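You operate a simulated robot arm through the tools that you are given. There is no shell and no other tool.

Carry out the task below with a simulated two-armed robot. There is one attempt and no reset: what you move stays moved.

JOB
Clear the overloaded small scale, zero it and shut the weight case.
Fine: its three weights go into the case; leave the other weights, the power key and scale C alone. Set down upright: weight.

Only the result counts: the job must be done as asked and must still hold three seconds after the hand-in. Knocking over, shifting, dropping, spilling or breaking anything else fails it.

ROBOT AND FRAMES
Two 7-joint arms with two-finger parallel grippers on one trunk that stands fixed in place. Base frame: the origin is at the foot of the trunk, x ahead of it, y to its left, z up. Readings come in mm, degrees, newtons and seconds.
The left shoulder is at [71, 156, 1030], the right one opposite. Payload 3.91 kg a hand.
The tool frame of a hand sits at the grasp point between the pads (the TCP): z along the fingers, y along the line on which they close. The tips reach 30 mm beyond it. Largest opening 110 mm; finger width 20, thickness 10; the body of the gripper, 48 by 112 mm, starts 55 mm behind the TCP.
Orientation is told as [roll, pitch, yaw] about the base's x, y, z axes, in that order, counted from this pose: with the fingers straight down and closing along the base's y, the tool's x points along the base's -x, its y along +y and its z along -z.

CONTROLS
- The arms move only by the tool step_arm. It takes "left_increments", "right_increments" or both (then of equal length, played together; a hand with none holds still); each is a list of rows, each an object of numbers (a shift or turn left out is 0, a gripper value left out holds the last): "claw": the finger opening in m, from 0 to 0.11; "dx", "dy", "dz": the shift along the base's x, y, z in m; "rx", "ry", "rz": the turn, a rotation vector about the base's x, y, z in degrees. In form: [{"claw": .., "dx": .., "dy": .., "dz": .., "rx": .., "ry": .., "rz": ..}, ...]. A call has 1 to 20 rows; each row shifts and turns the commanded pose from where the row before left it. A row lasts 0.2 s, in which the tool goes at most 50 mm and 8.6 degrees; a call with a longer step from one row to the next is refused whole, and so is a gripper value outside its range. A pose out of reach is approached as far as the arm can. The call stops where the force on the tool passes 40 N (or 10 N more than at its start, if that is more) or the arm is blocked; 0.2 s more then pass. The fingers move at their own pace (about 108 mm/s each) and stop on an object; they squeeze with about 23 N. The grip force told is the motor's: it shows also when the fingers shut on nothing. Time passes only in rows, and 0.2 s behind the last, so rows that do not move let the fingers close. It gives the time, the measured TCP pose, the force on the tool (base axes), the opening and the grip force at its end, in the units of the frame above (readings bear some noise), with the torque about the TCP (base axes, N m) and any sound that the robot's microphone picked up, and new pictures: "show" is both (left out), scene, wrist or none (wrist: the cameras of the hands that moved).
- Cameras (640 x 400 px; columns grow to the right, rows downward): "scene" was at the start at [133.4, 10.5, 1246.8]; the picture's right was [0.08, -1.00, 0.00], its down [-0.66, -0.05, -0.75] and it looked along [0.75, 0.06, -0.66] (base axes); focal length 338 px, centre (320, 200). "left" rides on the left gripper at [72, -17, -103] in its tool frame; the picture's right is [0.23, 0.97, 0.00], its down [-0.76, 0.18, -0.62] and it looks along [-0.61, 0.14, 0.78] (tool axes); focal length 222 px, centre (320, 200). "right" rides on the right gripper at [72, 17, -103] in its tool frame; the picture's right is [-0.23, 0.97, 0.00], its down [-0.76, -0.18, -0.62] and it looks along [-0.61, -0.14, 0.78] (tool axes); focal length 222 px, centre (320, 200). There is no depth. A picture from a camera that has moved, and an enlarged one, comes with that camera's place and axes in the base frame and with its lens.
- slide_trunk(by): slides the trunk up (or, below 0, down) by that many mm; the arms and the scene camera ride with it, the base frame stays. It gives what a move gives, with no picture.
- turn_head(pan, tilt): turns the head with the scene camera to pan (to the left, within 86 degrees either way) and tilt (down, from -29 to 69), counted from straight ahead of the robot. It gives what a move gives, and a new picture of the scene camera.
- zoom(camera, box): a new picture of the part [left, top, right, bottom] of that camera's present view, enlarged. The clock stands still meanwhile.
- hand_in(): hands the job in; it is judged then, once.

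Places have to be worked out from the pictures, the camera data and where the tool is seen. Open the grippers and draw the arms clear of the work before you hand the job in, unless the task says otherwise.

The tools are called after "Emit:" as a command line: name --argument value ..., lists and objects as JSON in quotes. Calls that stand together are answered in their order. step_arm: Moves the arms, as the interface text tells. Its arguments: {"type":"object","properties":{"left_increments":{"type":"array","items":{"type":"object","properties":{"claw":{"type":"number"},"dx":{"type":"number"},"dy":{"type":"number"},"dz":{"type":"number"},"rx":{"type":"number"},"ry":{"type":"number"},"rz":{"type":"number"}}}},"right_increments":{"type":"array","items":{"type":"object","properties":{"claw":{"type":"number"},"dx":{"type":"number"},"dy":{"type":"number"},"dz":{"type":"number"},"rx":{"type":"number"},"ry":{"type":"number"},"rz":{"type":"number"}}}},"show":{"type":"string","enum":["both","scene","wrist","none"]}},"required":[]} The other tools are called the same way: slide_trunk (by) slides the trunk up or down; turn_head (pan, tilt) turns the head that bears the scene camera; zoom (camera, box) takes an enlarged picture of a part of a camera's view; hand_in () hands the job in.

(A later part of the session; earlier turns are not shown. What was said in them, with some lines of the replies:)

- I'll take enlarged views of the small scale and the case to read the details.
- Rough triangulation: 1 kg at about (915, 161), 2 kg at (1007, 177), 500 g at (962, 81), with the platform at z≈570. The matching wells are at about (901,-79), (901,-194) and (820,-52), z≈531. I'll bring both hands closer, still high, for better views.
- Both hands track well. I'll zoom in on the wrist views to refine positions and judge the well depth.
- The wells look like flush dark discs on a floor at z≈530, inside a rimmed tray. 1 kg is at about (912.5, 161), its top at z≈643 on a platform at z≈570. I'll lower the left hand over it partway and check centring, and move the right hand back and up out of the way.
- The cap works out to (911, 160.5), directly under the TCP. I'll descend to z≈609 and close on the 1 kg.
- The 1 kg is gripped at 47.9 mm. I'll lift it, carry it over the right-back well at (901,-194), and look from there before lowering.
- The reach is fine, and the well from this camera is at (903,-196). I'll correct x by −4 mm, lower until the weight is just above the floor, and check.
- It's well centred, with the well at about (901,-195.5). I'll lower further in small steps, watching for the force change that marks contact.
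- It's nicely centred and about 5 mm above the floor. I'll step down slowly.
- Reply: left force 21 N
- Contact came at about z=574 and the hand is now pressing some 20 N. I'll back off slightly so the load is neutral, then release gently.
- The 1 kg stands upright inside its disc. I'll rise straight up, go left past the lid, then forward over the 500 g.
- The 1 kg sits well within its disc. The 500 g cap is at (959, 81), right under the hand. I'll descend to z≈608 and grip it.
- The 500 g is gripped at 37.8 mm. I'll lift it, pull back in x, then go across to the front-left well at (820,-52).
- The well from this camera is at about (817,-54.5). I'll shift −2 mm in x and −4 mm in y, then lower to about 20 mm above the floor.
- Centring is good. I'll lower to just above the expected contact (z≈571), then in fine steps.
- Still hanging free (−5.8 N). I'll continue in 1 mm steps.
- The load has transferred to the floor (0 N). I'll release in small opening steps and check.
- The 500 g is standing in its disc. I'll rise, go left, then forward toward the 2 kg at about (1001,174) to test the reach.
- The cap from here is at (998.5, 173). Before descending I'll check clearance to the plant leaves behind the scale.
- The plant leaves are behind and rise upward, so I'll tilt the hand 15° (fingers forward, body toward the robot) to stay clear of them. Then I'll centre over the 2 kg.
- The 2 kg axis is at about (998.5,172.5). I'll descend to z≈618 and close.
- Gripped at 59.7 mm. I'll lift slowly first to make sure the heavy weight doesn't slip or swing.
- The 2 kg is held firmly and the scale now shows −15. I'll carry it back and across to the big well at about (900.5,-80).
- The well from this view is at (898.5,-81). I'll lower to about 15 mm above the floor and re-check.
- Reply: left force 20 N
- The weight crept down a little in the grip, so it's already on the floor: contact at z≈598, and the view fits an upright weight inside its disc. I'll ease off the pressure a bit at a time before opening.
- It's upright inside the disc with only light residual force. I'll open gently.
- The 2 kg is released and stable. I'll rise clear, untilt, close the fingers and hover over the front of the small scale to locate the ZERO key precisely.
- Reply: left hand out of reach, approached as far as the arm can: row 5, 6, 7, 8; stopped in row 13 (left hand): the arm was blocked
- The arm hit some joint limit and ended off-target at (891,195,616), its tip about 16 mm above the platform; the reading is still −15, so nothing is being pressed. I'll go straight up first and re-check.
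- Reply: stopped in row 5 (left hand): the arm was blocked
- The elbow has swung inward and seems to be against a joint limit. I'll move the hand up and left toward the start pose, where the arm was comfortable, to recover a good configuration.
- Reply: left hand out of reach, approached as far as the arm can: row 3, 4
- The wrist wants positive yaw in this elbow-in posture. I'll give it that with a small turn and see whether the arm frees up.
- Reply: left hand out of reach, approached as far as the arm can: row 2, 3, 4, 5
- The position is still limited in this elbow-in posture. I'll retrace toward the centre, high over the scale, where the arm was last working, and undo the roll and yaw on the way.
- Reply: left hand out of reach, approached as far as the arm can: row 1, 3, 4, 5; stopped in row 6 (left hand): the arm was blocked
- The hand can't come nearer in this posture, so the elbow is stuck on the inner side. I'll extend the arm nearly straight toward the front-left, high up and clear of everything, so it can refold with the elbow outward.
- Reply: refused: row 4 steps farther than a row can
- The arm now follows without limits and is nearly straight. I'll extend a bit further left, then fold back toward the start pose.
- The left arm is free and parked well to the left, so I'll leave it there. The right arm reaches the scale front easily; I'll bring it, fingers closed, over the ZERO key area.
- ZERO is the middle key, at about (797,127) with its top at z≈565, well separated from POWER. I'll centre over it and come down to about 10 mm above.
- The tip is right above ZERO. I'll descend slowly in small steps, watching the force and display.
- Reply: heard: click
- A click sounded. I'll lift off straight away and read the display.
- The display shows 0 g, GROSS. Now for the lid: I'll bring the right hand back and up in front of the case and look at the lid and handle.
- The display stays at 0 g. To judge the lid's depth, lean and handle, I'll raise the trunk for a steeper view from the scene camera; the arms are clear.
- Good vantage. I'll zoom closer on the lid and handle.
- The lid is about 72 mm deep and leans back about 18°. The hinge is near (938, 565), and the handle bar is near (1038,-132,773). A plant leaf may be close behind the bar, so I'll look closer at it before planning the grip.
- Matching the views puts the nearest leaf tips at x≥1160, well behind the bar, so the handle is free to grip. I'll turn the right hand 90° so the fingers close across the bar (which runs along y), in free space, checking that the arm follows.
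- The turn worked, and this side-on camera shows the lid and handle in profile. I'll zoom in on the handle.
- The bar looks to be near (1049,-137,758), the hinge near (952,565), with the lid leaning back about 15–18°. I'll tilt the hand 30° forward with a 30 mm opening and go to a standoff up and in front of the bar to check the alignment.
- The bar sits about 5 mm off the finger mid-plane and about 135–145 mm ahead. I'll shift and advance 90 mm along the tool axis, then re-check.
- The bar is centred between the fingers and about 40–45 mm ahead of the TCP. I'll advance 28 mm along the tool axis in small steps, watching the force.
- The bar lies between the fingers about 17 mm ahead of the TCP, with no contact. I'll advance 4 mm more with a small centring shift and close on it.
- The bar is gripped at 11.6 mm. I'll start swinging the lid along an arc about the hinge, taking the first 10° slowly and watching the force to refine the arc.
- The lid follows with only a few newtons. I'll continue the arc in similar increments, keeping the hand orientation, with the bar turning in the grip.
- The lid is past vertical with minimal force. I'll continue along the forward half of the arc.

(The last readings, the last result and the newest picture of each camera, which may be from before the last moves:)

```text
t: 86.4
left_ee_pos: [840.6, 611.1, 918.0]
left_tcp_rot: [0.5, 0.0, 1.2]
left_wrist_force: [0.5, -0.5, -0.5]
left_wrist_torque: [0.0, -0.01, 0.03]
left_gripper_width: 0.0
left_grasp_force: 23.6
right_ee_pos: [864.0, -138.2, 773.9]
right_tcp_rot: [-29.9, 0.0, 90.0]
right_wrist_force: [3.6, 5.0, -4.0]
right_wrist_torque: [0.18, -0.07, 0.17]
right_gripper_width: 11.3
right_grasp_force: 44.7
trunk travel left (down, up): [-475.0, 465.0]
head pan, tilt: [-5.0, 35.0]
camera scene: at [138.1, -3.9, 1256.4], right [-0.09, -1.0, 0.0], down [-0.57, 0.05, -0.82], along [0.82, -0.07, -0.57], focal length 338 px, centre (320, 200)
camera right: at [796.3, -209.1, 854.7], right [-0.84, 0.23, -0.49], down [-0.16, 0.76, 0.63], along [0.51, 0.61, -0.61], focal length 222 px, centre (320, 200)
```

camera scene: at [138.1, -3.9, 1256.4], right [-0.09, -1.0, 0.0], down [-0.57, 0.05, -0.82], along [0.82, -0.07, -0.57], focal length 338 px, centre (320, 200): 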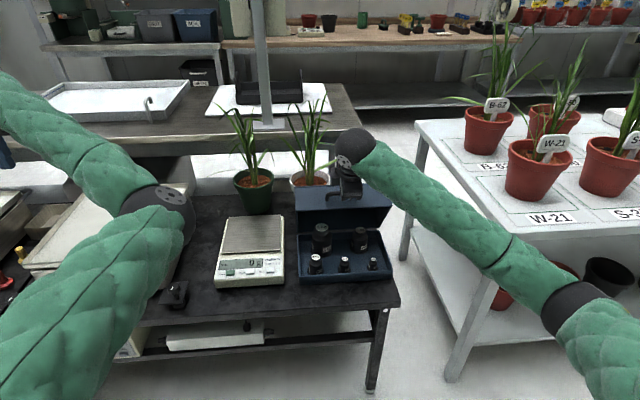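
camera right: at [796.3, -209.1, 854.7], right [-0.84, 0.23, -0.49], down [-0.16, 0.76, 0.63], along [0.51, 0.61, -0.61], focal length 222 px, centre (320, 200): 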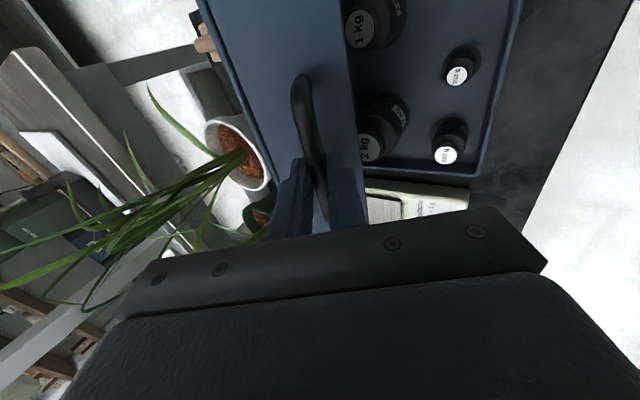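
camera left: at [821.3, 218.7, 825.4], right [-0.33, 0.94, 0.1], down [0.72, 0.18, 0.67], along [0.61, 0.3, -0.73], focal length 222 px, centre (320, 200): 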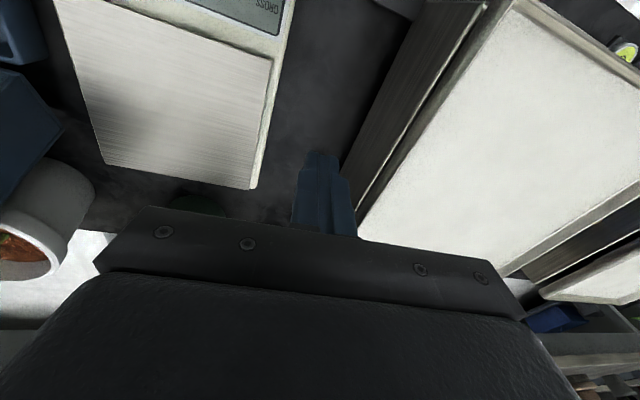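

Still low force and a steady grip. On with the next part of the arc.

Emit:
step_arm --right_increments '[{"dx": -0.0084, "dz": -0.0039}, {"dx": -0.0084, "dz": -0.0039}, {"dx": -0.0081, "dz": -0.0047}, {"dx": -0.008, "dz": -0.0047}, {}]' --show "none"

Emit:
step_arm --right_increments '[{"dx": -0.0076, "dz": -0.0053}, {"dx": -0.0076, "dz": -0.0053}, {"dx": -0.0071, "dz": -0.006}, {"dx": -0.0071, "dz": -0.006}, {}]' --show "both"

```text
t: 87.6
left_ee_pos: [839.5, 610.1, 919.5]
left_tcp_rot: [0.5, -0.1, 1.2]
left_wrist_force: [-0.3, 0.3, -0.3]
left_wrist_torque: [0.0, 0.0, -0.01]
left_gripper_width: 0.0
left_grasp_force: 23.0
right_ee_pos: [829.9, -138.2, 757.5]
right_tcp_rot: [-30.0, 0.0, 89.9]
right_wrist_force: [-0.8, 10.9, 1.1]
right_wrist_torque: [0.62, 0.01, 0.43]
right_gripper_width: 11.4
right_grasp_force: 45.7
trunk travel left (down, up): [-475.0, 465.0]
head pan, tilt: [-5.0, 35.0]
```

```text
t: 88.8
left_ee_pos: [838.7, 611.1, 918.4]
left_tcp_rot: [0.6, -0.1, 1.3]
left_wrist_force: [0.5, -0.4, -0.5]
left_wrist_torque: [-0.01, -0.04, -0.03]
left_gripper_width: 0.0
left_grasp_force: 23.4
right_ee_pos: [801.5, -138.0, 733.2]
right_tcp_rot: [-30.0, 0.0, 90.0]
right_wrist_force: [-0.4, 7.4, 1.1]
right_wrist_torque: [-0.14, 0.02, 0.21]
right_gripper_width: 11.5
right_grasp_force: 45.3
trunk travel left (down, up): [-475.0, 465.0]
head pan, tilt: [-5.0, 35.0]
camera scene: at [137.4, -3.8, 1256.5], right [-0.09, -1.0, 0.0], down [-0.57, 0.05, -0.82], along [0.82, -0.07, -0.57], focal length 338 px, centre (320, 200)
camera right: at [733.7, -209.3, 815.3], right [-0.84, 0.23, -0.49], down [-0.16, 0.76, 0.63], along [0.51, 0.61, -0.61], focal length 222 px, centre (320, 200)
```

scene: 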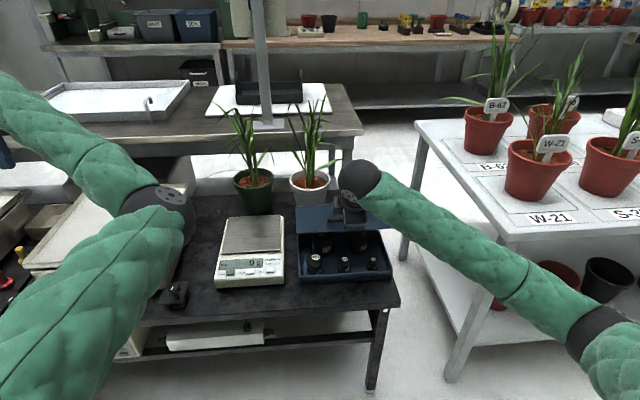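
right: 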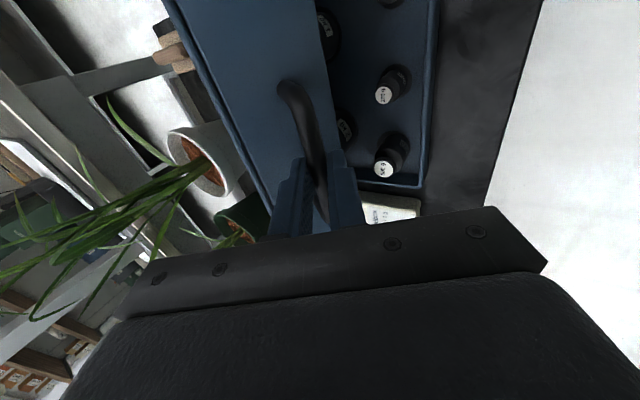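

A small sideways load has built up in y, so I'll relieve it by 1 mm while continuing the arc.

Emit:
step_arm --right_increments '[{"dx": -0.0066, "dy": 0.0005, "dz": -0.0066}, {"dx": -0.0065, "dy": 0.0005, "dz": -0.0066}, {"dx": -0.006, "dz": -0.0071}, {"dx": -0.0059, "dz": -0.0071}, {}]' --show "none"

Emit:
step_arm --right_increments '[{"dx": -0.0053, "dz": -0.0076}, {"dx": -0.0053, "dz": -0.0077}, {"dx": -0.0047, "dz": -0.008}, {"dx": -0.0046, "dz": -0.0081}, {}]' --show "both"

```text
t: 90.0
left_ee_pos: [840.1, 610.3, 921.1]
left_tcp_rot: [0.5, -0.1, 1.1]
left_wrist_force: [-0.8, -0.2, -0.5]
left_wrist_torque: [-0.01, -0.01, -0.03]
left_gripper_width: 0.1
left_grasp_force: 22.7
right_ee_pos: [776.2, -138.5, 706.9]
right_tcp_rot: [-30.0, 0.0, 89.8]
right_wrist_force: [-2.5, -12.2, 0.8]
right_wrist_torque: [-0.62, 0.04, 0.13]
right_gripper_width: 11.7
right_grasp_force: 44.5
trunk travel left (down, up): [-475.0, 465.0]
head pan, tilt: [-5.0, 35.0]
```

```text
t: 91.2
left_ee_pos: [839.5, 609.9, 920.8]
left_tcp_rot: [0.6, -0.1, 1.2]
left_wrist_force: [0.5, -0.6, -1.0]
left_wrist_torque: [-0.01, 0.02, -0.02]
left_gripper_width: 0.0
left_grasp_force: 22.6
right_ee_pos: [755.6, -136.8, 674.9]
right_tcp_rot: [-30.0, 0.0, 89.8]
right_wrist_force: [0.5, -18.1, -0.9]
right_wrist_torque: [-0.75, -0.01, 0.09]
right_gripper_width: 11.7
right_grasp_force: 45.0
trunk travel left (down, up): [-475.0, 465.0]
head pan, tilt: [-5.0, 35.0]
camera scene: at [137.4, -5.1, 1256.5], right [-0.09, -1.0, 0.0], down [-0.57, 0.05, -0.82], along [0.82, -0.07, -0.57], focal length 338 px, centre (320, 200)
camera right: at [688.9, -208.9, 756.4], right [-0.84, 0.23, -0.49], down [-0.16, 0.76, 0.63], along [0.51, 0.61, -0.61], focal length 222 px, centre (320, 200)
```

scene: 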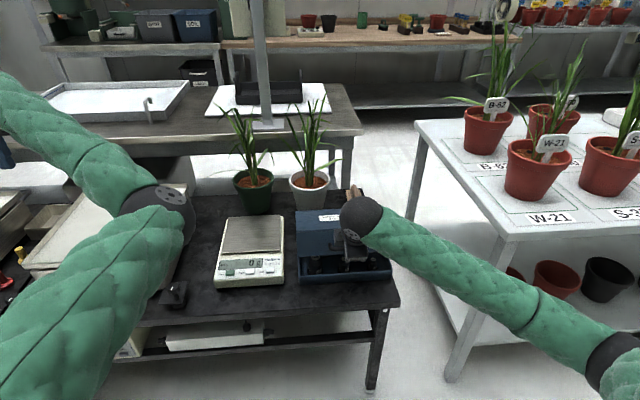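
right: 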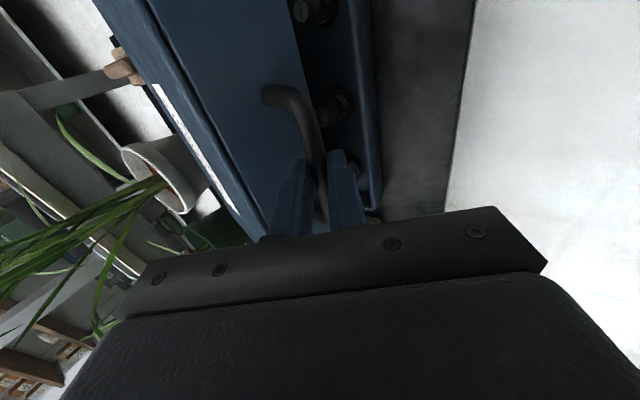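

I overcorrected in y (−18 N), so I'll undo that 1 mm and continue down the steep end of the arc.

Emit:
step_arm --right_increments '[{"dy": -0.0009}, {"dx": -0.0039, "dz": -0.0084}, {"dx": -0.0039, "dz": -0.0084}, {}]' --show "none"

Emit:
step_arm --right_increments '[{"dx": -0.0032, "dz": -0.0087}, {"dx": -0.0031, "dz": -0.0088}, {}]' --show "both"

Emit:
zoom --camera "scene" --box '[280, 180, 410, 300]'

```text
t: 92.2
left_ee_pos: [839.9, 610.2, 919.2]
left_tcp_rot: [0.5, 0.0, 1.2]
left_wrist_force: [0.1, -0.6, -1.0]
left_wrist_torque: [0.03, 0.01, 0.01]
left_gripper_width: 0.0
left_grasp_force: 23.2
right_ee_pos: [748.3, -138.0, 657.7]
right_tcp_rot: [-29.9, -0.1, 90.0]
right_wrist_force: [-4.1, -11.7, 0.4]
right_wrist_torque: [-0.49, 0.1, 0.26]
right_gripper_width: 11.5
right_grasp_force: 44.9
trunk travel left (down, up): [-475.0, 465.0]
head pan, tilt: [-5.0, 35.0]
```

```text
t: 93.0
left_ee_pos: [839.8, 610.5, 919.3]
left_tcp_rot: [0.5, -0.2, 1.1]
left_wrist_force: [-0.1, 1.6, 1.1]
left_wrist_torque: [-0.01, 0.01, -0.02]
left_gripper_width: 0.2
left_grasp_force: 23.2
right_ee_pos: [743.7, -137.0, 640.6]
right_tcp_rot: [-30.0, 0.0, 90.0]
right_wrist_force: [-4.3, -14.4, -0.9]
right_wrist_torque: [-0.66, 0.05, 0.26]
right_gripper_width: 11.4
right_grasp_force: 44.9
trunk travel left (down, up): [-475.0, 465.0]
head pan, tilt: [-5.0, 35.0]
camera scene: at [137.3, -4.9, 1256.5], right [-0.09, -1.0, 0.0], down [-0.57, 0.05, -0.82], along [0.82, -0.07, -0.57], focal length 338 px, centre (320, 200)
camera right: at [674.5, -208.6, 721.2], right [-0.84, 0.23, -0.49], down [-0.16, 0.76, 0.63], along [0.51, 0.61, -0.61], focal length 222 px, centre (320, 200)
```

scene: 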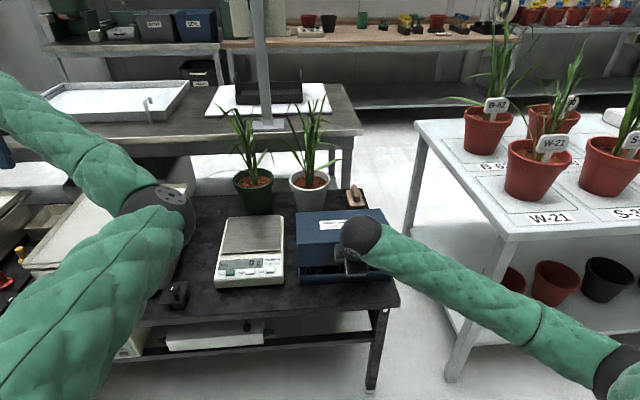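
right: 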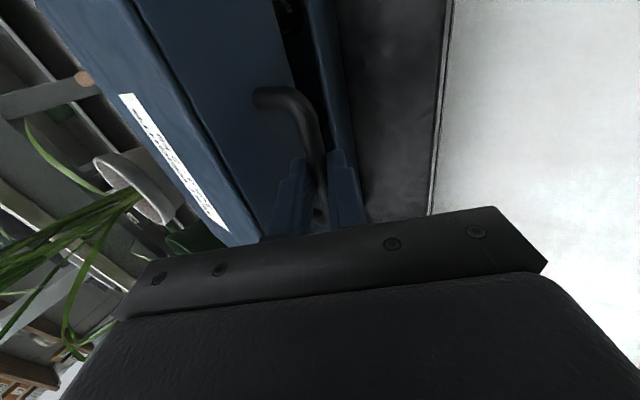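

```text
3.33 times, centred on (345, 240) of scene
camera zoom: at [137.3, -4.9, 1256.5], right [-0.09, -1.0, 0.0], down [-0.57, 0.05, -0.82], along [0.82, -0.07, -0.57], focal length 1128 px, centre (237, 67)
```

zoom: 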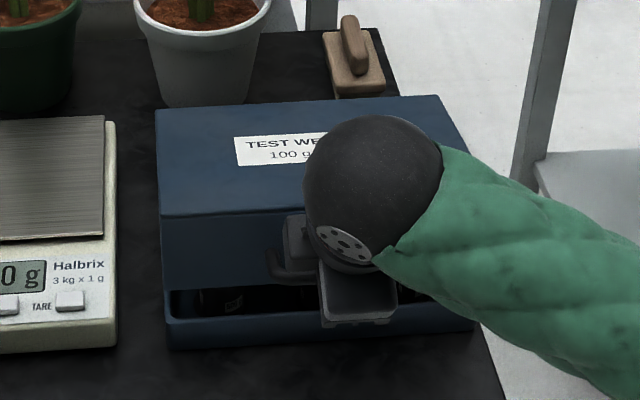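

Nearly closed, with a small gap left at the front. I'll relieve y a bit more and lower gently until the rim makes contact.

Emit:
step_arm --right_increments '[{"dx": -0.0013, "dy": -0.0006, "dz": -0.0045}, {"dx": -0.0012, "dz": -0.0045}, {"dx": -0.0012, "dz": -0.0045}, {}]' --show "none"

Emit:
step_arm --right_increments '[{"dx": -0.0009, "dz": -0.0035}, {}]' --show "wrist"

Emit:
zoom --camera "scene" --box '[280, 180, 410, 300]'

```text
t: 94.0
left_ee_pos: [839.4, 611.7, 919.6]
left_tcp_rot: [0.5, 0.0, 1.2]
left_wrist_force: [-0.8, 1.0, -0.3]
left_wrist_torque: [0.01, -0.02, -0.03]
left_gripper_width: 0.0
left_grasp_force: 22.5
right_ee_pos: [738.1, -137.1, 625.9]
right_tcp_rot: [-30.1, -0.1, 90.0]
right_wrist_force: [3.6, 0.7, -2.3]
right_wrist_torque: [0.03, -0.06, 0.63]
right_gripper_width: 11.5
right_grasp_force: 45.0
trunk travel left (down, up): [-475.0, 465.0]
head pan, tilt: [-5.0, 35.0]
```

```text
t: 94.6
left_ee_pos: [839.8, 611.3, 918.9]
left_tcp_rot: [0.5, -0.1, 1.2]
left_wrist_force: [-0.6, -0.3, -0.5]
left_wrist_torque: [0.03, 0.02, 0.01]
left_gripper_width: 0.1
left_grasp_force: 23.1
right_ee_pos: [737.8, -137.6, 624.5]
right_tcp_rot: [-30.1, -0.2, 90.0]
right_wrist_force: [5.7, 6.8, -2.0]
right_wrist_torque: [0.11, -0.12, 0.72]
right_gripper_width: 11.4
right_grasp_force: 45.3
trunk travel left (down, up): [-475.0, 465.0]
head pan, tilt: [-5.0, 35.0]
camera right: at [669.9, -208.8, 705.1], right [-0.84, 0.23, -0.49], down [-0.16, 0.76, 0.63], along [0.51, 0.61, -0.61], focal length 222 px, centre (320, 200)
```

right: 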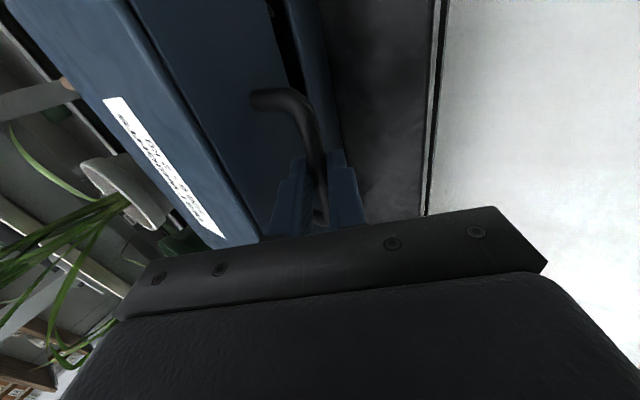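

```text
3.33 times, centred on (345, 240) of scene
camera zoom: at [137.9, -3.7, 1256.4], right [-0.09, -1.0, 0.0], down [-0.57, 0.05, -0.82], along [0.82, -0.07, -0.57], focal length 1128 px, centre (237, 67)
```

zoom: 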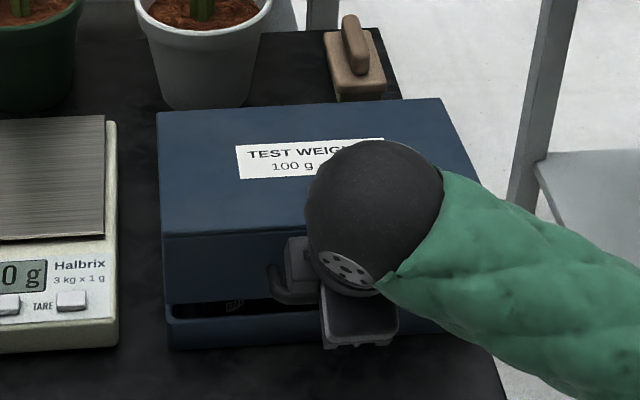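

A gap of about 10 mm remains. I'll continue down, now nearly vertical, in 3 mm steps.

Emit:
step_arm --right_increments '[{"dz": -0.003}, {"dz": -0.003}, {}]' --show "none"

Emit:
zoom --camera "scene" --box '[280, 180, 410, 300]'

```text
t: 95.4
left_ee_pos: [838.7, 611.3, 919.8]
left_tcp_rot: [0.5, 0.0, 1.2]
left_wrist_force: [0.3, -0.1, -0.3]
left_wrist_torque: [-0.01, 0.0, 0.0]
left_gripper_width: 0.2
left_grasp_force: 22.9
right_ee_pos: [736.1, -137.7, 618.0]
right_tcp_rot: [-29.9, 0.0, 90.1]
right_wrist_force: [-24.4, 12.0, 2.9]
right_wrist_torque: [-0.09, 0.4, 0.57]
right_gripper_width: 11.7
right_grasp_force: 45.7
trunk travel left (down, up): [-475.0, 465.0]
head pan, tilt: [-5.0, 35.0]
```

```text
3.33 times, centred on (345, 240) of scene
camera zoom: at [135.8, -3.5, 1256.7], right [-0.09, -1.0, 0.0], down [-0.57, 0.05, -0.82], along [0.82, -0.07, -0.57], focal length 1128 px, centre (237, 67)
```

zoom: 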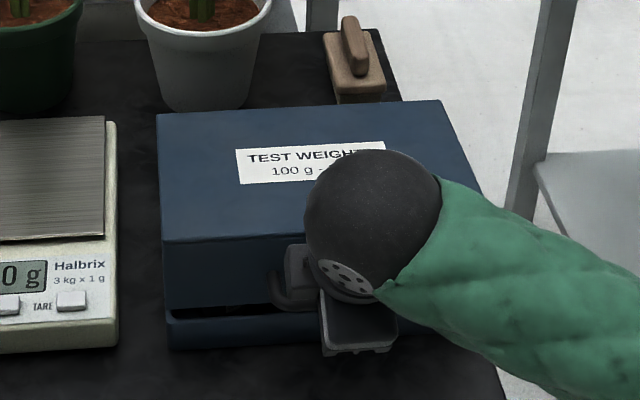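

The −24 N in x is the arc pulling inward because I left out its small x component. I'll correct by −1.2 mm and relieve y, then continue with proper proportions.

Emit:
step_arm --right_increments '[{"dx": -0.0012, "dy": 0.0005}, {}]' --show "none"

Emit:
step_arm --right_increments '[{"dx": -0.0004, "dz": -0.002}, {}]' --show "none"

Emit:
zoom --camera "scene" --box '[290, 240, 400, 300]'

```text
t: 96.0
left_ee_pos: [840.3, 611.0, 920.5]
left_tcp_rot: [0.6, -0.1, 1.1]
left_wrist_force: [-0.1, 0.1, -0.2]
left_wrist_torque: [-0.01, -0.01, -0.01]
left_gripper_width: 0.1
left_grasp_force: 22.8
right_ee_pos: [736.9, -137.1, 618.3]
right_tcp_rot: [-29.9, 0.0, 90.0]
right_wrist_force: [-13.6, 14.0, 1.8]
right_wrist_torque: [0.44, 0.17, 0.91]
right_gripper_width: 11.5
right_grasp_force: 44.9
trunk travel left (down, up): [-475.0, 465.0]
head pan, tilt: [-5.0, 35.0]
```

```text
t: 96.6
left_ee_pos: [839.9, 610.2, 919.1]
left_tcp_rot: [0.5, -0.1, 1.3]
left_wrist_force: [0.6, 0.1, 0.2]
left_wrist_torque: [-0.01, 0.02, -0.04]
left_gripper_width: 0.0
left_grasp_force: 23.2
right_ee_pos: [735.9, -138.0, 616.2]
right_tcp_rot: [-30.1, 0.0, 90.0]
right_wrist_force: [-13.1, 15.7, 3.2]
right_wrist_torque: [-0.14, 0.13, 0.56]
right_gripper_width: 11.5
right_grasp_force: 45.3
trunk travel left (down, up): [-475.0, 465.0]
head pan, tilt: [-5.0, 35.0]
```

```text
5.82 times, centred on (345, 270) of scene
camera zoom: at [136.7, -3.3, 1256.6], right [-0.09, -1.0, 0.0], down [-0.57, 0.05, -0.82], along [0.82, -0.07, -0.57], focal length 1970 px, centre (174, -207)
```

zoom: 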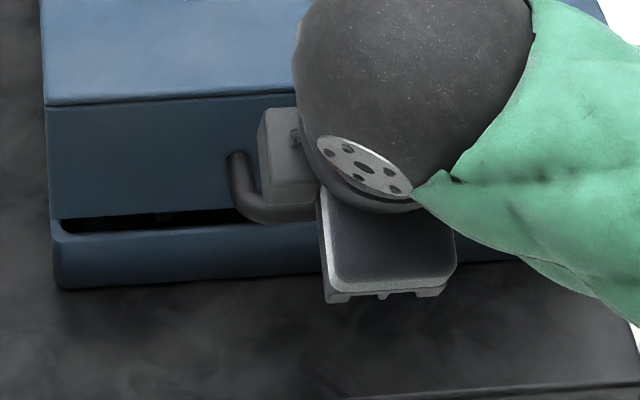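

About 7 mm of gap remains. I'll continue down with a little more x and y relief.

Emit:
step_arm --right_increments '[{"dx": -0.0008, "dy": 0.0006, "dz": -0.0015}, {"dx": -0.0003, "dz": -0.0015}, {}]' --show "none"

Emit:
step_arm --right_increments '[{"dx": -0.0003, "dz": -0.0015}, {"dx": -0.0002, "dz": -0.001}, {}]' --show "none"

Emit:
zoom --camera "scene" --box '[290, 240, 400, 300]'

```text
t: 97.4
left_ee_pos: [839.3, 610.7, 918.8]
left_tcp_rot: [0.6, -0.1, 1.2]
left_wrist_force: [0.6, -0.1, -0.3]
left_wrist_torque: [0.0, -0.03, 0.01]
left_gripper_width: 0.1
left_grasp_force: 23.3
right_ee_pos: [735.0, -136.8, 612.4]
right_tcp_rot: [-30.0, -0.1, 89.9]
right_wrist_force: [-1.2, 9.5, -0.4]
right_wrist_torque: [-0.37, -0.06, 0.47]
right_gripper_width: 11.1
right_grasp_force: 45.1
trunk travel left (down, up): [-475.0, 465.0]
head pan, tilt: [-5.0, 35.0]
```

```text
t: 98.2
left_ee_pos: [840.6, 610.9, 920.5]
left_tcp_rot: [0.4, -0.1, 1.2]
left_wrist_force: [0.1, 0.1, 0.3]
left_wrist_torque: [0.03, -0.03, 0.0]
left_gripper_width: 0.0
left_grasp_force: 23.2
right_ee_pos: [735.1, -136.6, 610.1]
right_tcp_rot: [-29.9, -0.1, 89.9]
right_wrist_force: [-2.7, 1.1, -0.2]
right_wrist_torque: [-0.6, 0.06, 0.37]
right_gripper_width: 11.7
right_grasp_force: 45.0
trunk travel left (down, up): [-475.0, 465.0]
head pan, tilt: [-5.0, 35.0]
```

```text
5.82 times, centred on (345, 270) of scene
camera zoom: at [137.3, -4.2, 1256.5], right [-0.09, -1.0, 0.0], down [-0.57, 0.05, -0.82], along [0.82, -0.07, -0.57], focal length 1970 px, centre (174, -207)
```

zoom: 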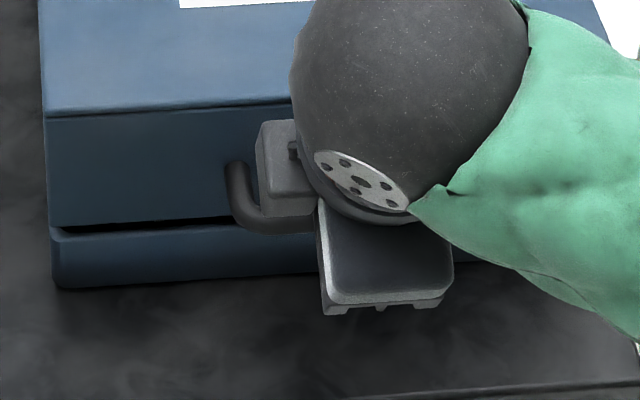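

Forces are low and there are about 3 mm left. I'll keep lowering until Fz shows the rim seating.

Emit:
step_arm --right_increments '[{"dx": -0.0002, "dz": -0.0015}, {}]' --show "none"

Emit:
step_arm --right_increments '[{"dx": -0.0001, "dz": -0.0015}, {}]' --show "none"

Emit:
step_arm --right_increments '[{"dx": -0.0001, "dz": -0.0015}, {}]' --show "none"

Emit:
zoom --camera "scene" --box '[290, 240, 400, 300]'

```text
t: 98.8
left_ee_pos: [838.4, 610.2, 919.0]
left_tcp_rot: [0.6, -0.2, 1.3]
left_wrist_force: [-0.1, 0.6, 0.0]
left_wrist_torque: [-0.03, 0.01, 0.01]
left_gripper_width: 0.0
left_grasp_force: 23.3
right_ee_pos: [733.6, -136.8, 609.5]
right_tcp_rot: [-30.0, -0.1, 90.0]
right_wrist_force: [-2.9, -0.4, 0.3]
right_wrist_torque: [-0.75, 0.0, 0.27]
right_gripper_width: 11.5
right_grasp_force: 44.7
trunk travel left (down, up): [-475.0, 465.0]
head pan, tilt: [-5.0, 35.0]
```

```text
t: 99.4
left_ee_pos: [839.9, 612.0, 919.4]
left_tcp_rot: [0.5, -0.2, 1.2]
left_wrist_force: [0.2, -0.5, 0.1]
left_wrist_torque: [-0.01, -0.03, -0.01]
left_gripper_width: 0.1
left_grasp_force: 23.1
right_ee_pos: [735.6, -137.8, 606.7]
right_tcp_rot: [-30.0, 0.0, 89.9]
right_wrist_force: [-7.0, -2.5, 0.1]
right_wrist_torque: [-0.54, 0.04, 0.4]
right_gripper_width: 11.7
right_grasp_force: 45.0
trunk travel left (down, up): [-475.0, 465.0]
head pan, tilt: [-5.0, 35.0]
```

```text
t: 100.0
left_ee_pos: [839.2, 610.7, 919.7]
left_tcp_rot: [0.5, -0.2, 1.2]
left_wrist_force: [0.3, 0.0, 1.0]
left_wrist_torque: [0.01, -0.02, 0.03]
left_gripper_width: 0.2
left_grasp_force: 23.3
right_ee_pos: [733.6, -136.6, 605.8]
right_tcp_rot: [-29.9, -0.1, 89.9]
right_wrist_force: [-3.7, -1.7, 0.3]
right_wrist_torque: [-0.4, 0.04, 0.4]
right_gripper_width: 11.3
right_grasp_force: 45.1
trunk travel left (down, up): [-475.0, 465.0]
head pan, tilt: [-5.0, 35.0]
```

```text
5.82 times, centred on (345, 270) of scene
camera zoom: at [137.2, -4.2, 1256.5], right [-0.09, -1.0, 0.0], down [-0.57, 0.05, -0.82], along [0.82, -0.07, -0.57], focal length 1970 px, centre (174, -207)
```

zoom: 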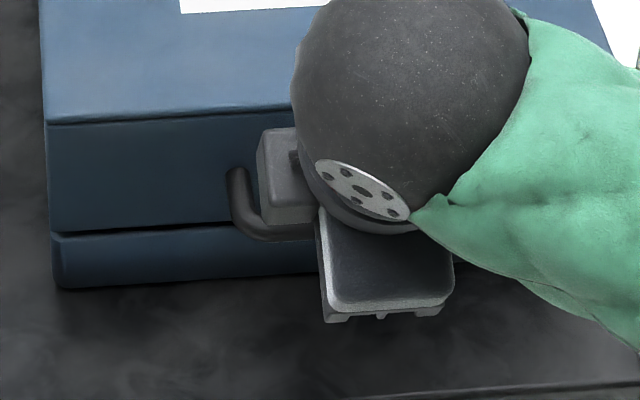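

Just a thin seam remains. I'll lower a little more until Fz rises.

Emit:
step_arm --right_increments '[{"dz": -0.0015}, {}]' --show "none"

Emit:
step_arm --right_increments '[{"dz": -0.0015}, {}]' --show "none"

Emit:
zoom --camera "scene" --box '[290, 240, 400, 300]'

```text
t: 100.6
left_ee_pos: [841.1, 610.4, 919.5]
left_tcp_rot: [0.5, -0.1, 1.2]
left_wrist_force: [-1.0, -0.4, 0.7]
left_wrist_torque: [-0.01, 0.0, 0.0]
left_gripper_width: 0.1
left_grasp_force: 23.1
right_ee_pos: [734.7, -137.6, 603.8]
right_tcp_rot: [-30.0, 0.0, 90.0]
right_wrist_force: [-3.2, 1.3, -0.6]
right_wrist_torque: [-0.29, 0.0, 0.55]
right_gripper_width: 11.7
right_grasp_force: 45.4
trunk travel left (down, up): [-475.0, 465.0]
head pan, tilt: [-5.0, 35.0]
```

```text
t: 101.2
left_ee_pos: [840.1, 611.5, 919.7]
left_tcp_rot: [0.6, -0.1, 1.2]
left_wrist_force: [-0.2, 0.2, 0.8]
left_wrist_torque: [-0.01, -0.02, -0.02]
left_gripper_width: 0.0
left_grasp_force: 23.4
right_ee_pos: [733.7, -136.6, 604.0]
right_tcp_rot: [-30.0, 0.1, 90.1]
right_wrist_force: [-5.5, -2.0, -0.4]
right_wrist_torque: [-0.25, 0.04, 0.54]
right_gripper_width: 11.5
right_grasp_force: 45.1
trunk travel left (down, up): [-475.0, 465.0]
head pan, tilt: [-5.0, 35.0]
```

```text
5.82 times, centred on (345, 270) of scene
camera zoom: at [137.2, -4.2, 1256.5], right [-0.09, -1.0, 0.0], down [-0.57, 0.05, -0.82], along [0.82, -0.07, -0.57], focal length 1970 px, centre (174, -207)
```

zoom: 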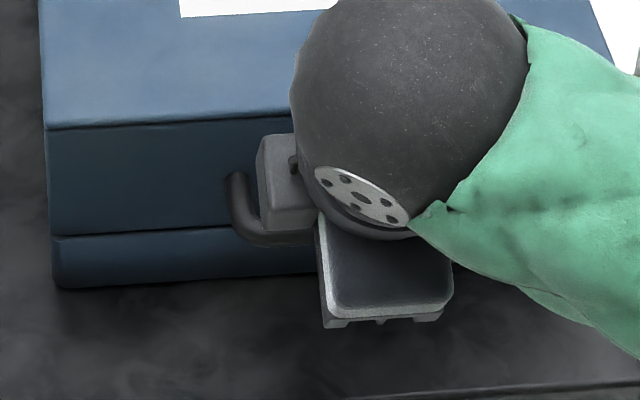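

Emit:
step_arm --right_increments '[{"dz": -0.0015}, {}]' --show "none"

Emit:
step_arm --right_increments '[{"dz": -0.0015}, {}]' --show "none"

Emit:
zoom --camera "scene" --box '[290, 240, 400, 300]'

```text
t: 101.8
left_ee_pos: [840.1, 610.3, 921.6]
left_tcp_rot: [0.5, -0.1, 1.2]
left_wrist_force: [-0.7, 0.4, 0.8]
left_wrist_torque: [-0.02, 0.01, 0.05]
left_gripper_width: 0.0
left_grasp_force: 22.5
right_ee_pos: [734.1, -136.9, 602.3]
right_tcp_rot: [-30.2, 0.0, 89.9]
right_wrist_force: [-8.5, -6.3, 7.1]
right_wrist_torque: [-0.38, 0.04, 0.51]
right_gripper_width: 11.7
right_grasp_force: 45.2
trunk travel left (down, up): [-475.0, 465.0]
head pan, tilt: [-5.0, 35.0]
```

```text
t: 102.4
left_ee_pos: [838.7, 610.7, 921.0]
left_tcp_rot: [0.5, -0.1, 1.3]
left_wrist_force: [0.7, 0.8, -0.4]
left_wrist_torque: [-0.01, 0.02, -0.02]
left_gripper_width: 0.0
left_grasp_force: 23.0
right_ee_pos: [733.5, -137.3, 601.3]
right_tcp_rot: [-30.2, 0.0, 90.1]
right_wrist_force: [-13.1, -9.9, 19.5]
right_wrist_torque: [-0.64, 0.03, 0.38]
right_gripper_width: 11.5
right_grasp_force: 45.5
trunk travel left (down, up): [-475.0, 465.0]
head pan, tilt: [-5.0, 35.0]
```

```text
5.82 times, centred on (345, 270) of scene
camera zoom: at [135.4, -4.4, 1256.9], right [-0.09, -1.0, 0.0], down [-0.57, 0.05, -0.82], along [0.82, -0.07, -0.57], focal length 1970 px, centre (174, -207)
```

zoom: 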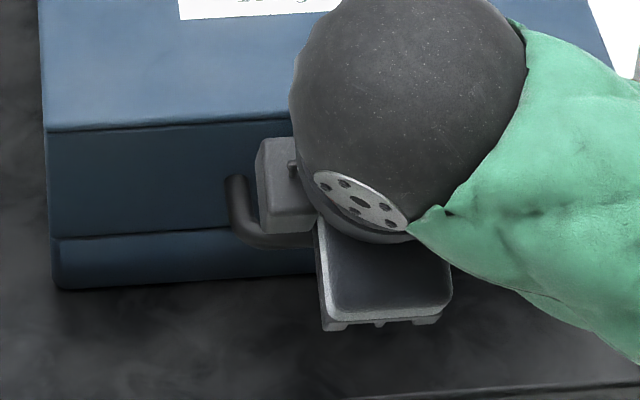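

The rim is seated (Fz≈20 N). I'll relieve the pressure, open slightly to 21 mm, and withdraw back along the finger direction.

Emit:
step_arm --right_increments '[{"dx": -0.0004, "dy": -0.0003, "dz": 0.001}, {}, {"claw": 0.016}, {"claw": 0.021}, {}]' --show "wrist"

Emit:
zoom --camera "right" --box '[180, 60, 460, 240]'

```text
t: 103.6
left_ee_pos: [840.1, 611.5, 920.9]
left_tcp_rot: [0.6, 0.0, 1.1]
left_wrist_force: [0.1, 0.2, -0.6]
left_wrist_torque: [-0.01, 0.0, 0.0]
left_gripper_width: 0.2
left_grasp_force: 22.8
right_ee_pos: [732.7, -136.8, 600.1]
right_tcp_rot: [-30.0, 0.0, 90.0]
right_wrist_force: [0.2, -0.8, 1.1]
right_wrist_torque: [0.01, -0.01, -0.06]
right_gripper_width: 21.0
right_grasp_force: 0.0
trunk travel left (down, up): [-475.0, 465.0]
head pan, tilt: [-5.0, 35.0]
camera right: at [665.8, -208.6, 681.4], right [-0.84, 0.23, -0.49], down [-0.16, 0.76, 0.63], along [0.51, 0.61, -0.61], focal length 222 px, centre (320, 200)
```

right: 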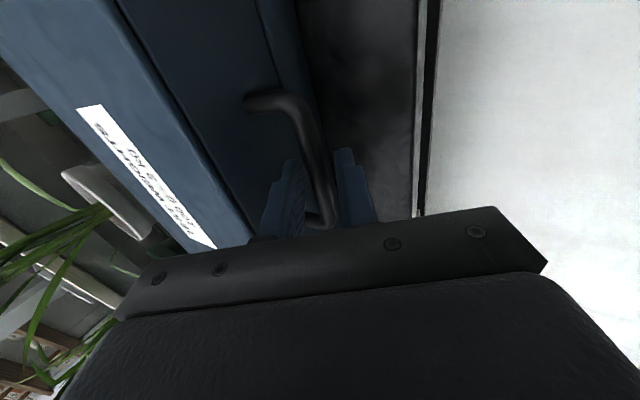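

```text
2.22 times, centred on (320, 150) of right
camera zoom: at [665.8, -208.6, 681.4], right [-0.84, 0.23, -0.49], down [-0.16, 0.76, 0.63], along [0.51, 0.61, -0.61], focal length 494 px, centre (320, 311)
```

zoom: 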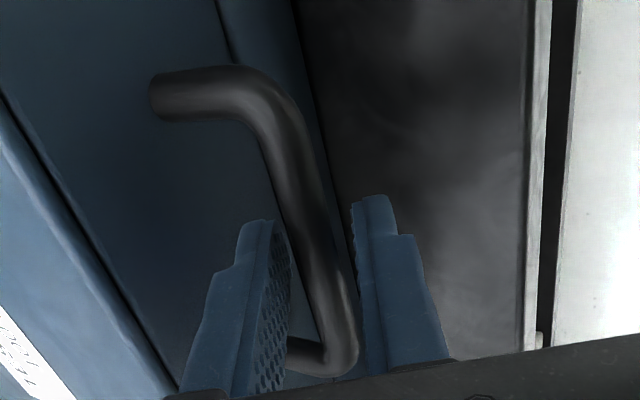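

The bar is free between the fingers with no force. I'll withdraw along the finger axis, then lift back away.

Emit:
step_arm --right_increments '[{"dx": -0.005, "dz": 0.0087}, {"dx": -0.01, "dz": 0.0173}, {"dx": -0.015, "dz": 0.026}, {"dx": -0.015, "dz": 0.026}, {"dx": -0.02, "dz": 0.035}, {"dx": -0.02, "dz": 0.035}, {}]' --show "both"

Emit:
zoom --camera "scene" --box '[200, 170, 420, 310]'

```text
t: 105.2
left_ee_pos: [839.8, 610.8, 918.8]
left_tcp_rot: [0.5, 0.0, 1.2]
left_wrist_force: [-0.1, 0.5, -0.1]
left_wrist_torque: [0.03, 0.0, -0.02]
left_gripper_width: 0.2
left_grasp_force: 22.8
right_ee_pos: [648.0, -136.6, 747.5]
right_tcp_rot: [-29.9, 0.0, 90.0]
right_wrist_force: [-0.2, 0.2, 1.0]
right_wrist_torque: [-0.01, -0.01, -0.01]
right_gripper_width: 20.7
right_grasp_force: 0.1
trunk travel left (down, up): [-475.0, 465.0]
head pan, tilt: [-5.0, 35.0]
camera scene: at [137.5, -4.3, 1256.4], right [-0.09, -1.0, 0.0], down [-0.57, 0.05, -0.82], along [0.82, -0.07, -0.57], focal length 338 px, centre (320, 200)
camera right: at [579.5, -208.7, 828.9], right [-0.84, 0.23, -0.49], down [-0.16, 0.76, 0.63], along [0.51, 0.61, -0.61], focal length 222 px, centre (320, 200)
```

scene: 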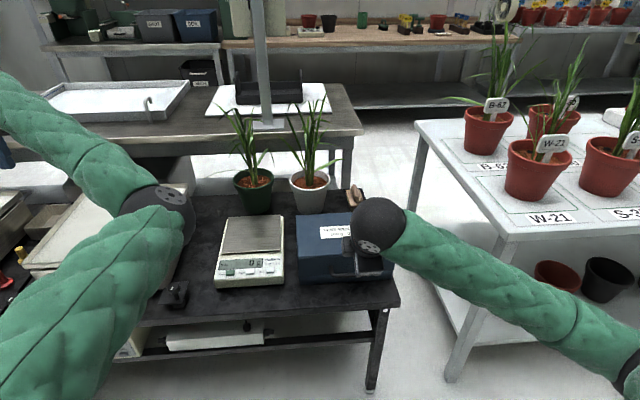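
right: 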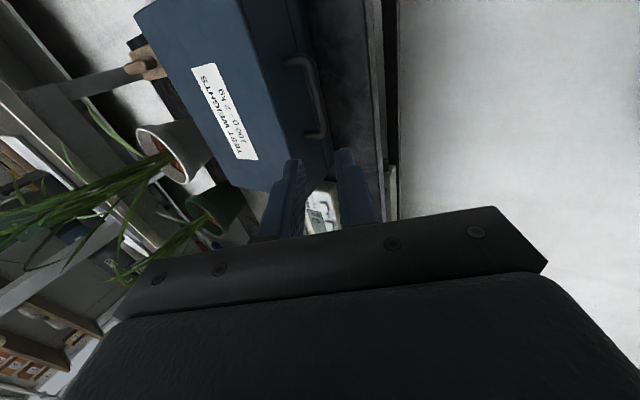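

```text
2.86 times, centred on (310, 240) of scene
camera zoom: at [137.5, -4.3, 1256.4], right [-0.09, -1.0, 0.0], down [-0.57, 0.05, -0.82], along [0.82, -0.07, -0.57], focal length 967 px, centre (349, 86)
```

zoom: 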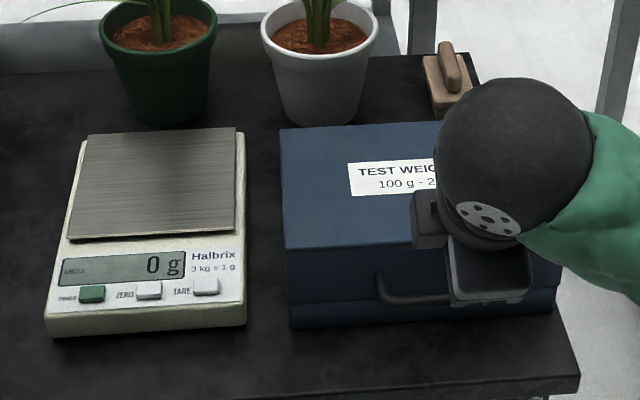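

The lid is shut and the scale reads 0 g. I'll draw the right hand up and away to the right and open both grippers.

Emit:
step_arm --left_increments '[{"claw": 0.05}, {}, {}, {}, {}, {}]' --right_increments '[{"claw": 0.06, "dy": -0.02, "dz": 0.035}, {"dy": -0.03, "dz": 0.035}, {"dx": -0.01, "dy": -0.04, "dz": 0.02}, {"dx": -0.01, "dy": -0.04, "dz": 0.01}, {"dx": -0.01, "dy": -0.04}, {}]' --show "both"

Emit:
zoom --camera "scene" --box '[200, 170, 420, 310]'

Emit:
zoom --camera "scene" --box '[285, 200, 405, 300]'

```text
t: 106.6
left_ee_pos: [841.3, 610.3, 918.7]
left_tcp_rot: [0.5, 0.1, 1.1]
left_wrist_force: [1.1, 0.0, -0.5]
left_wrist_torque: [-0.01, 0.04, 0.0]
left_gripper_width: 50.1
left_grasp_force: 0.0
right_ee_pos: [617.5, -307.3, 848.4]
right_tcp_rot: [-29.8, 0.0, 90.0]
right_wrist_force: [0.4, -0.6, 0.7]
right_wrist_torque: [0.0, 0.06, -0.02]
right_gripper_width: 60.1
right_grasp_force: 0.0
trunk travel left (down, up): [-475.0, 465.0]
head pan, tilt: [-5.0, 35.0]
camera scene: at [138.1, -3.8, 1256.4], right [-0.09, -1.0, 0.0], down [-0.57, 0.05, -0.82], along [0.82, -0.07, -0.57], focal length 338 px, centre (320, 200)
camera right: at [549.8, -379.0, 929.8], right [-0.84, 0.23, -0.49], down [-0.16, 0.76, 0.63], along [0.51, 0.61, -0.61], focal length 222 px, centre (320, 200)
camera left: at [767.3, 591.9, 1022.3], right [-0.25, 0.97, 0.01], down [0.76, 0.19, 0.62], along [0.6, 0.16, -0.78], focal length 222 px, centre (320, 200)
```

scene: 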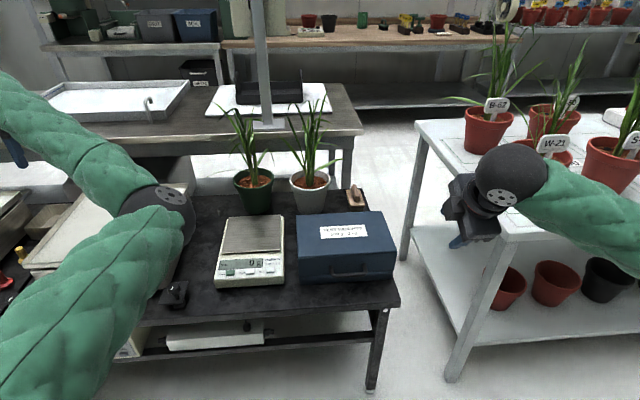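
right: 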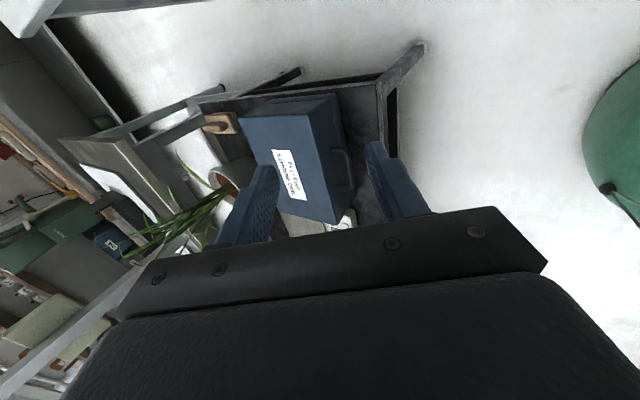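
left: 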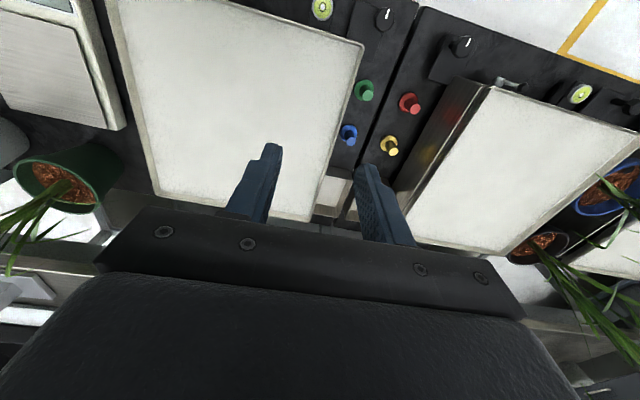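

```text
2.86 times, centred on (310, 240) of scene
camera zoom: at [138.1, -3.8, 1256.4], right [-0.09, -1.0, 0.0], down [-0.57, 0.05, -0.82], along [0.82, -0.07, -0.57], focal length 967 px, centre (349, 86)
```

zoom: 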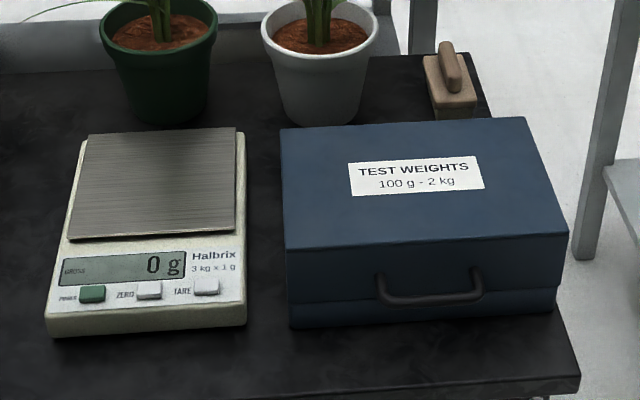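

```text
4.00 times, centred on (345, 250) of scene
camera zoom: at [138.1, -3.8, 1256.4], right [-0.09, -1.0, 0.0], down [-0.57, 0.05, -0.82], along [0.82, -0.07, -0.57], focal length 1354 px, centre (220, 0)
```

zoom: 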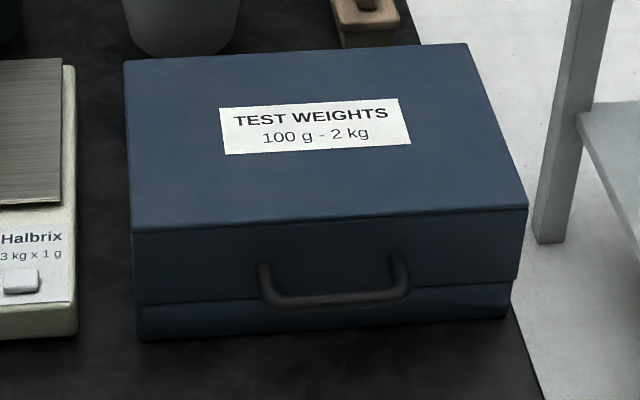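

The case is fully shut, the scale is clear and reads 0 g, and both hands are open and clear. Nothing else looks disturbed, so I'm handing in.

Emit:
hand_in

```text
The job is handed in.
```

The small scale is cleared and zeroed, and the weight case is shut with its three weights inside. I've handed the job in and haven't seen the verdict.

- **Weights:** the 1 kg, 500 g and 2 kg weights each stand upright in their own marked spots. I checked this before closing the lid, so I haven't seen inside since. The lid closed without catching on anything.
- **Scale:** I pressed ZERO once after clearing it, and the display has read 0 g since. I didn't touch the power key.
- **Case:** I lowered the lid by its handle until the rim seated, and the last pictures show it fully closed.
- **Other items:** the 200 g and 100 g weights and scale C were left alone. I saw nothing else moved.

While coming back from the case, the left arm reached a joint limit and dipped to about 16 mm above the empty scale. The reading didn't change, so I don't think it touched. I parked that arm on the left and did the rest with the right one. Both hands were open and clear of the work at hand-in.
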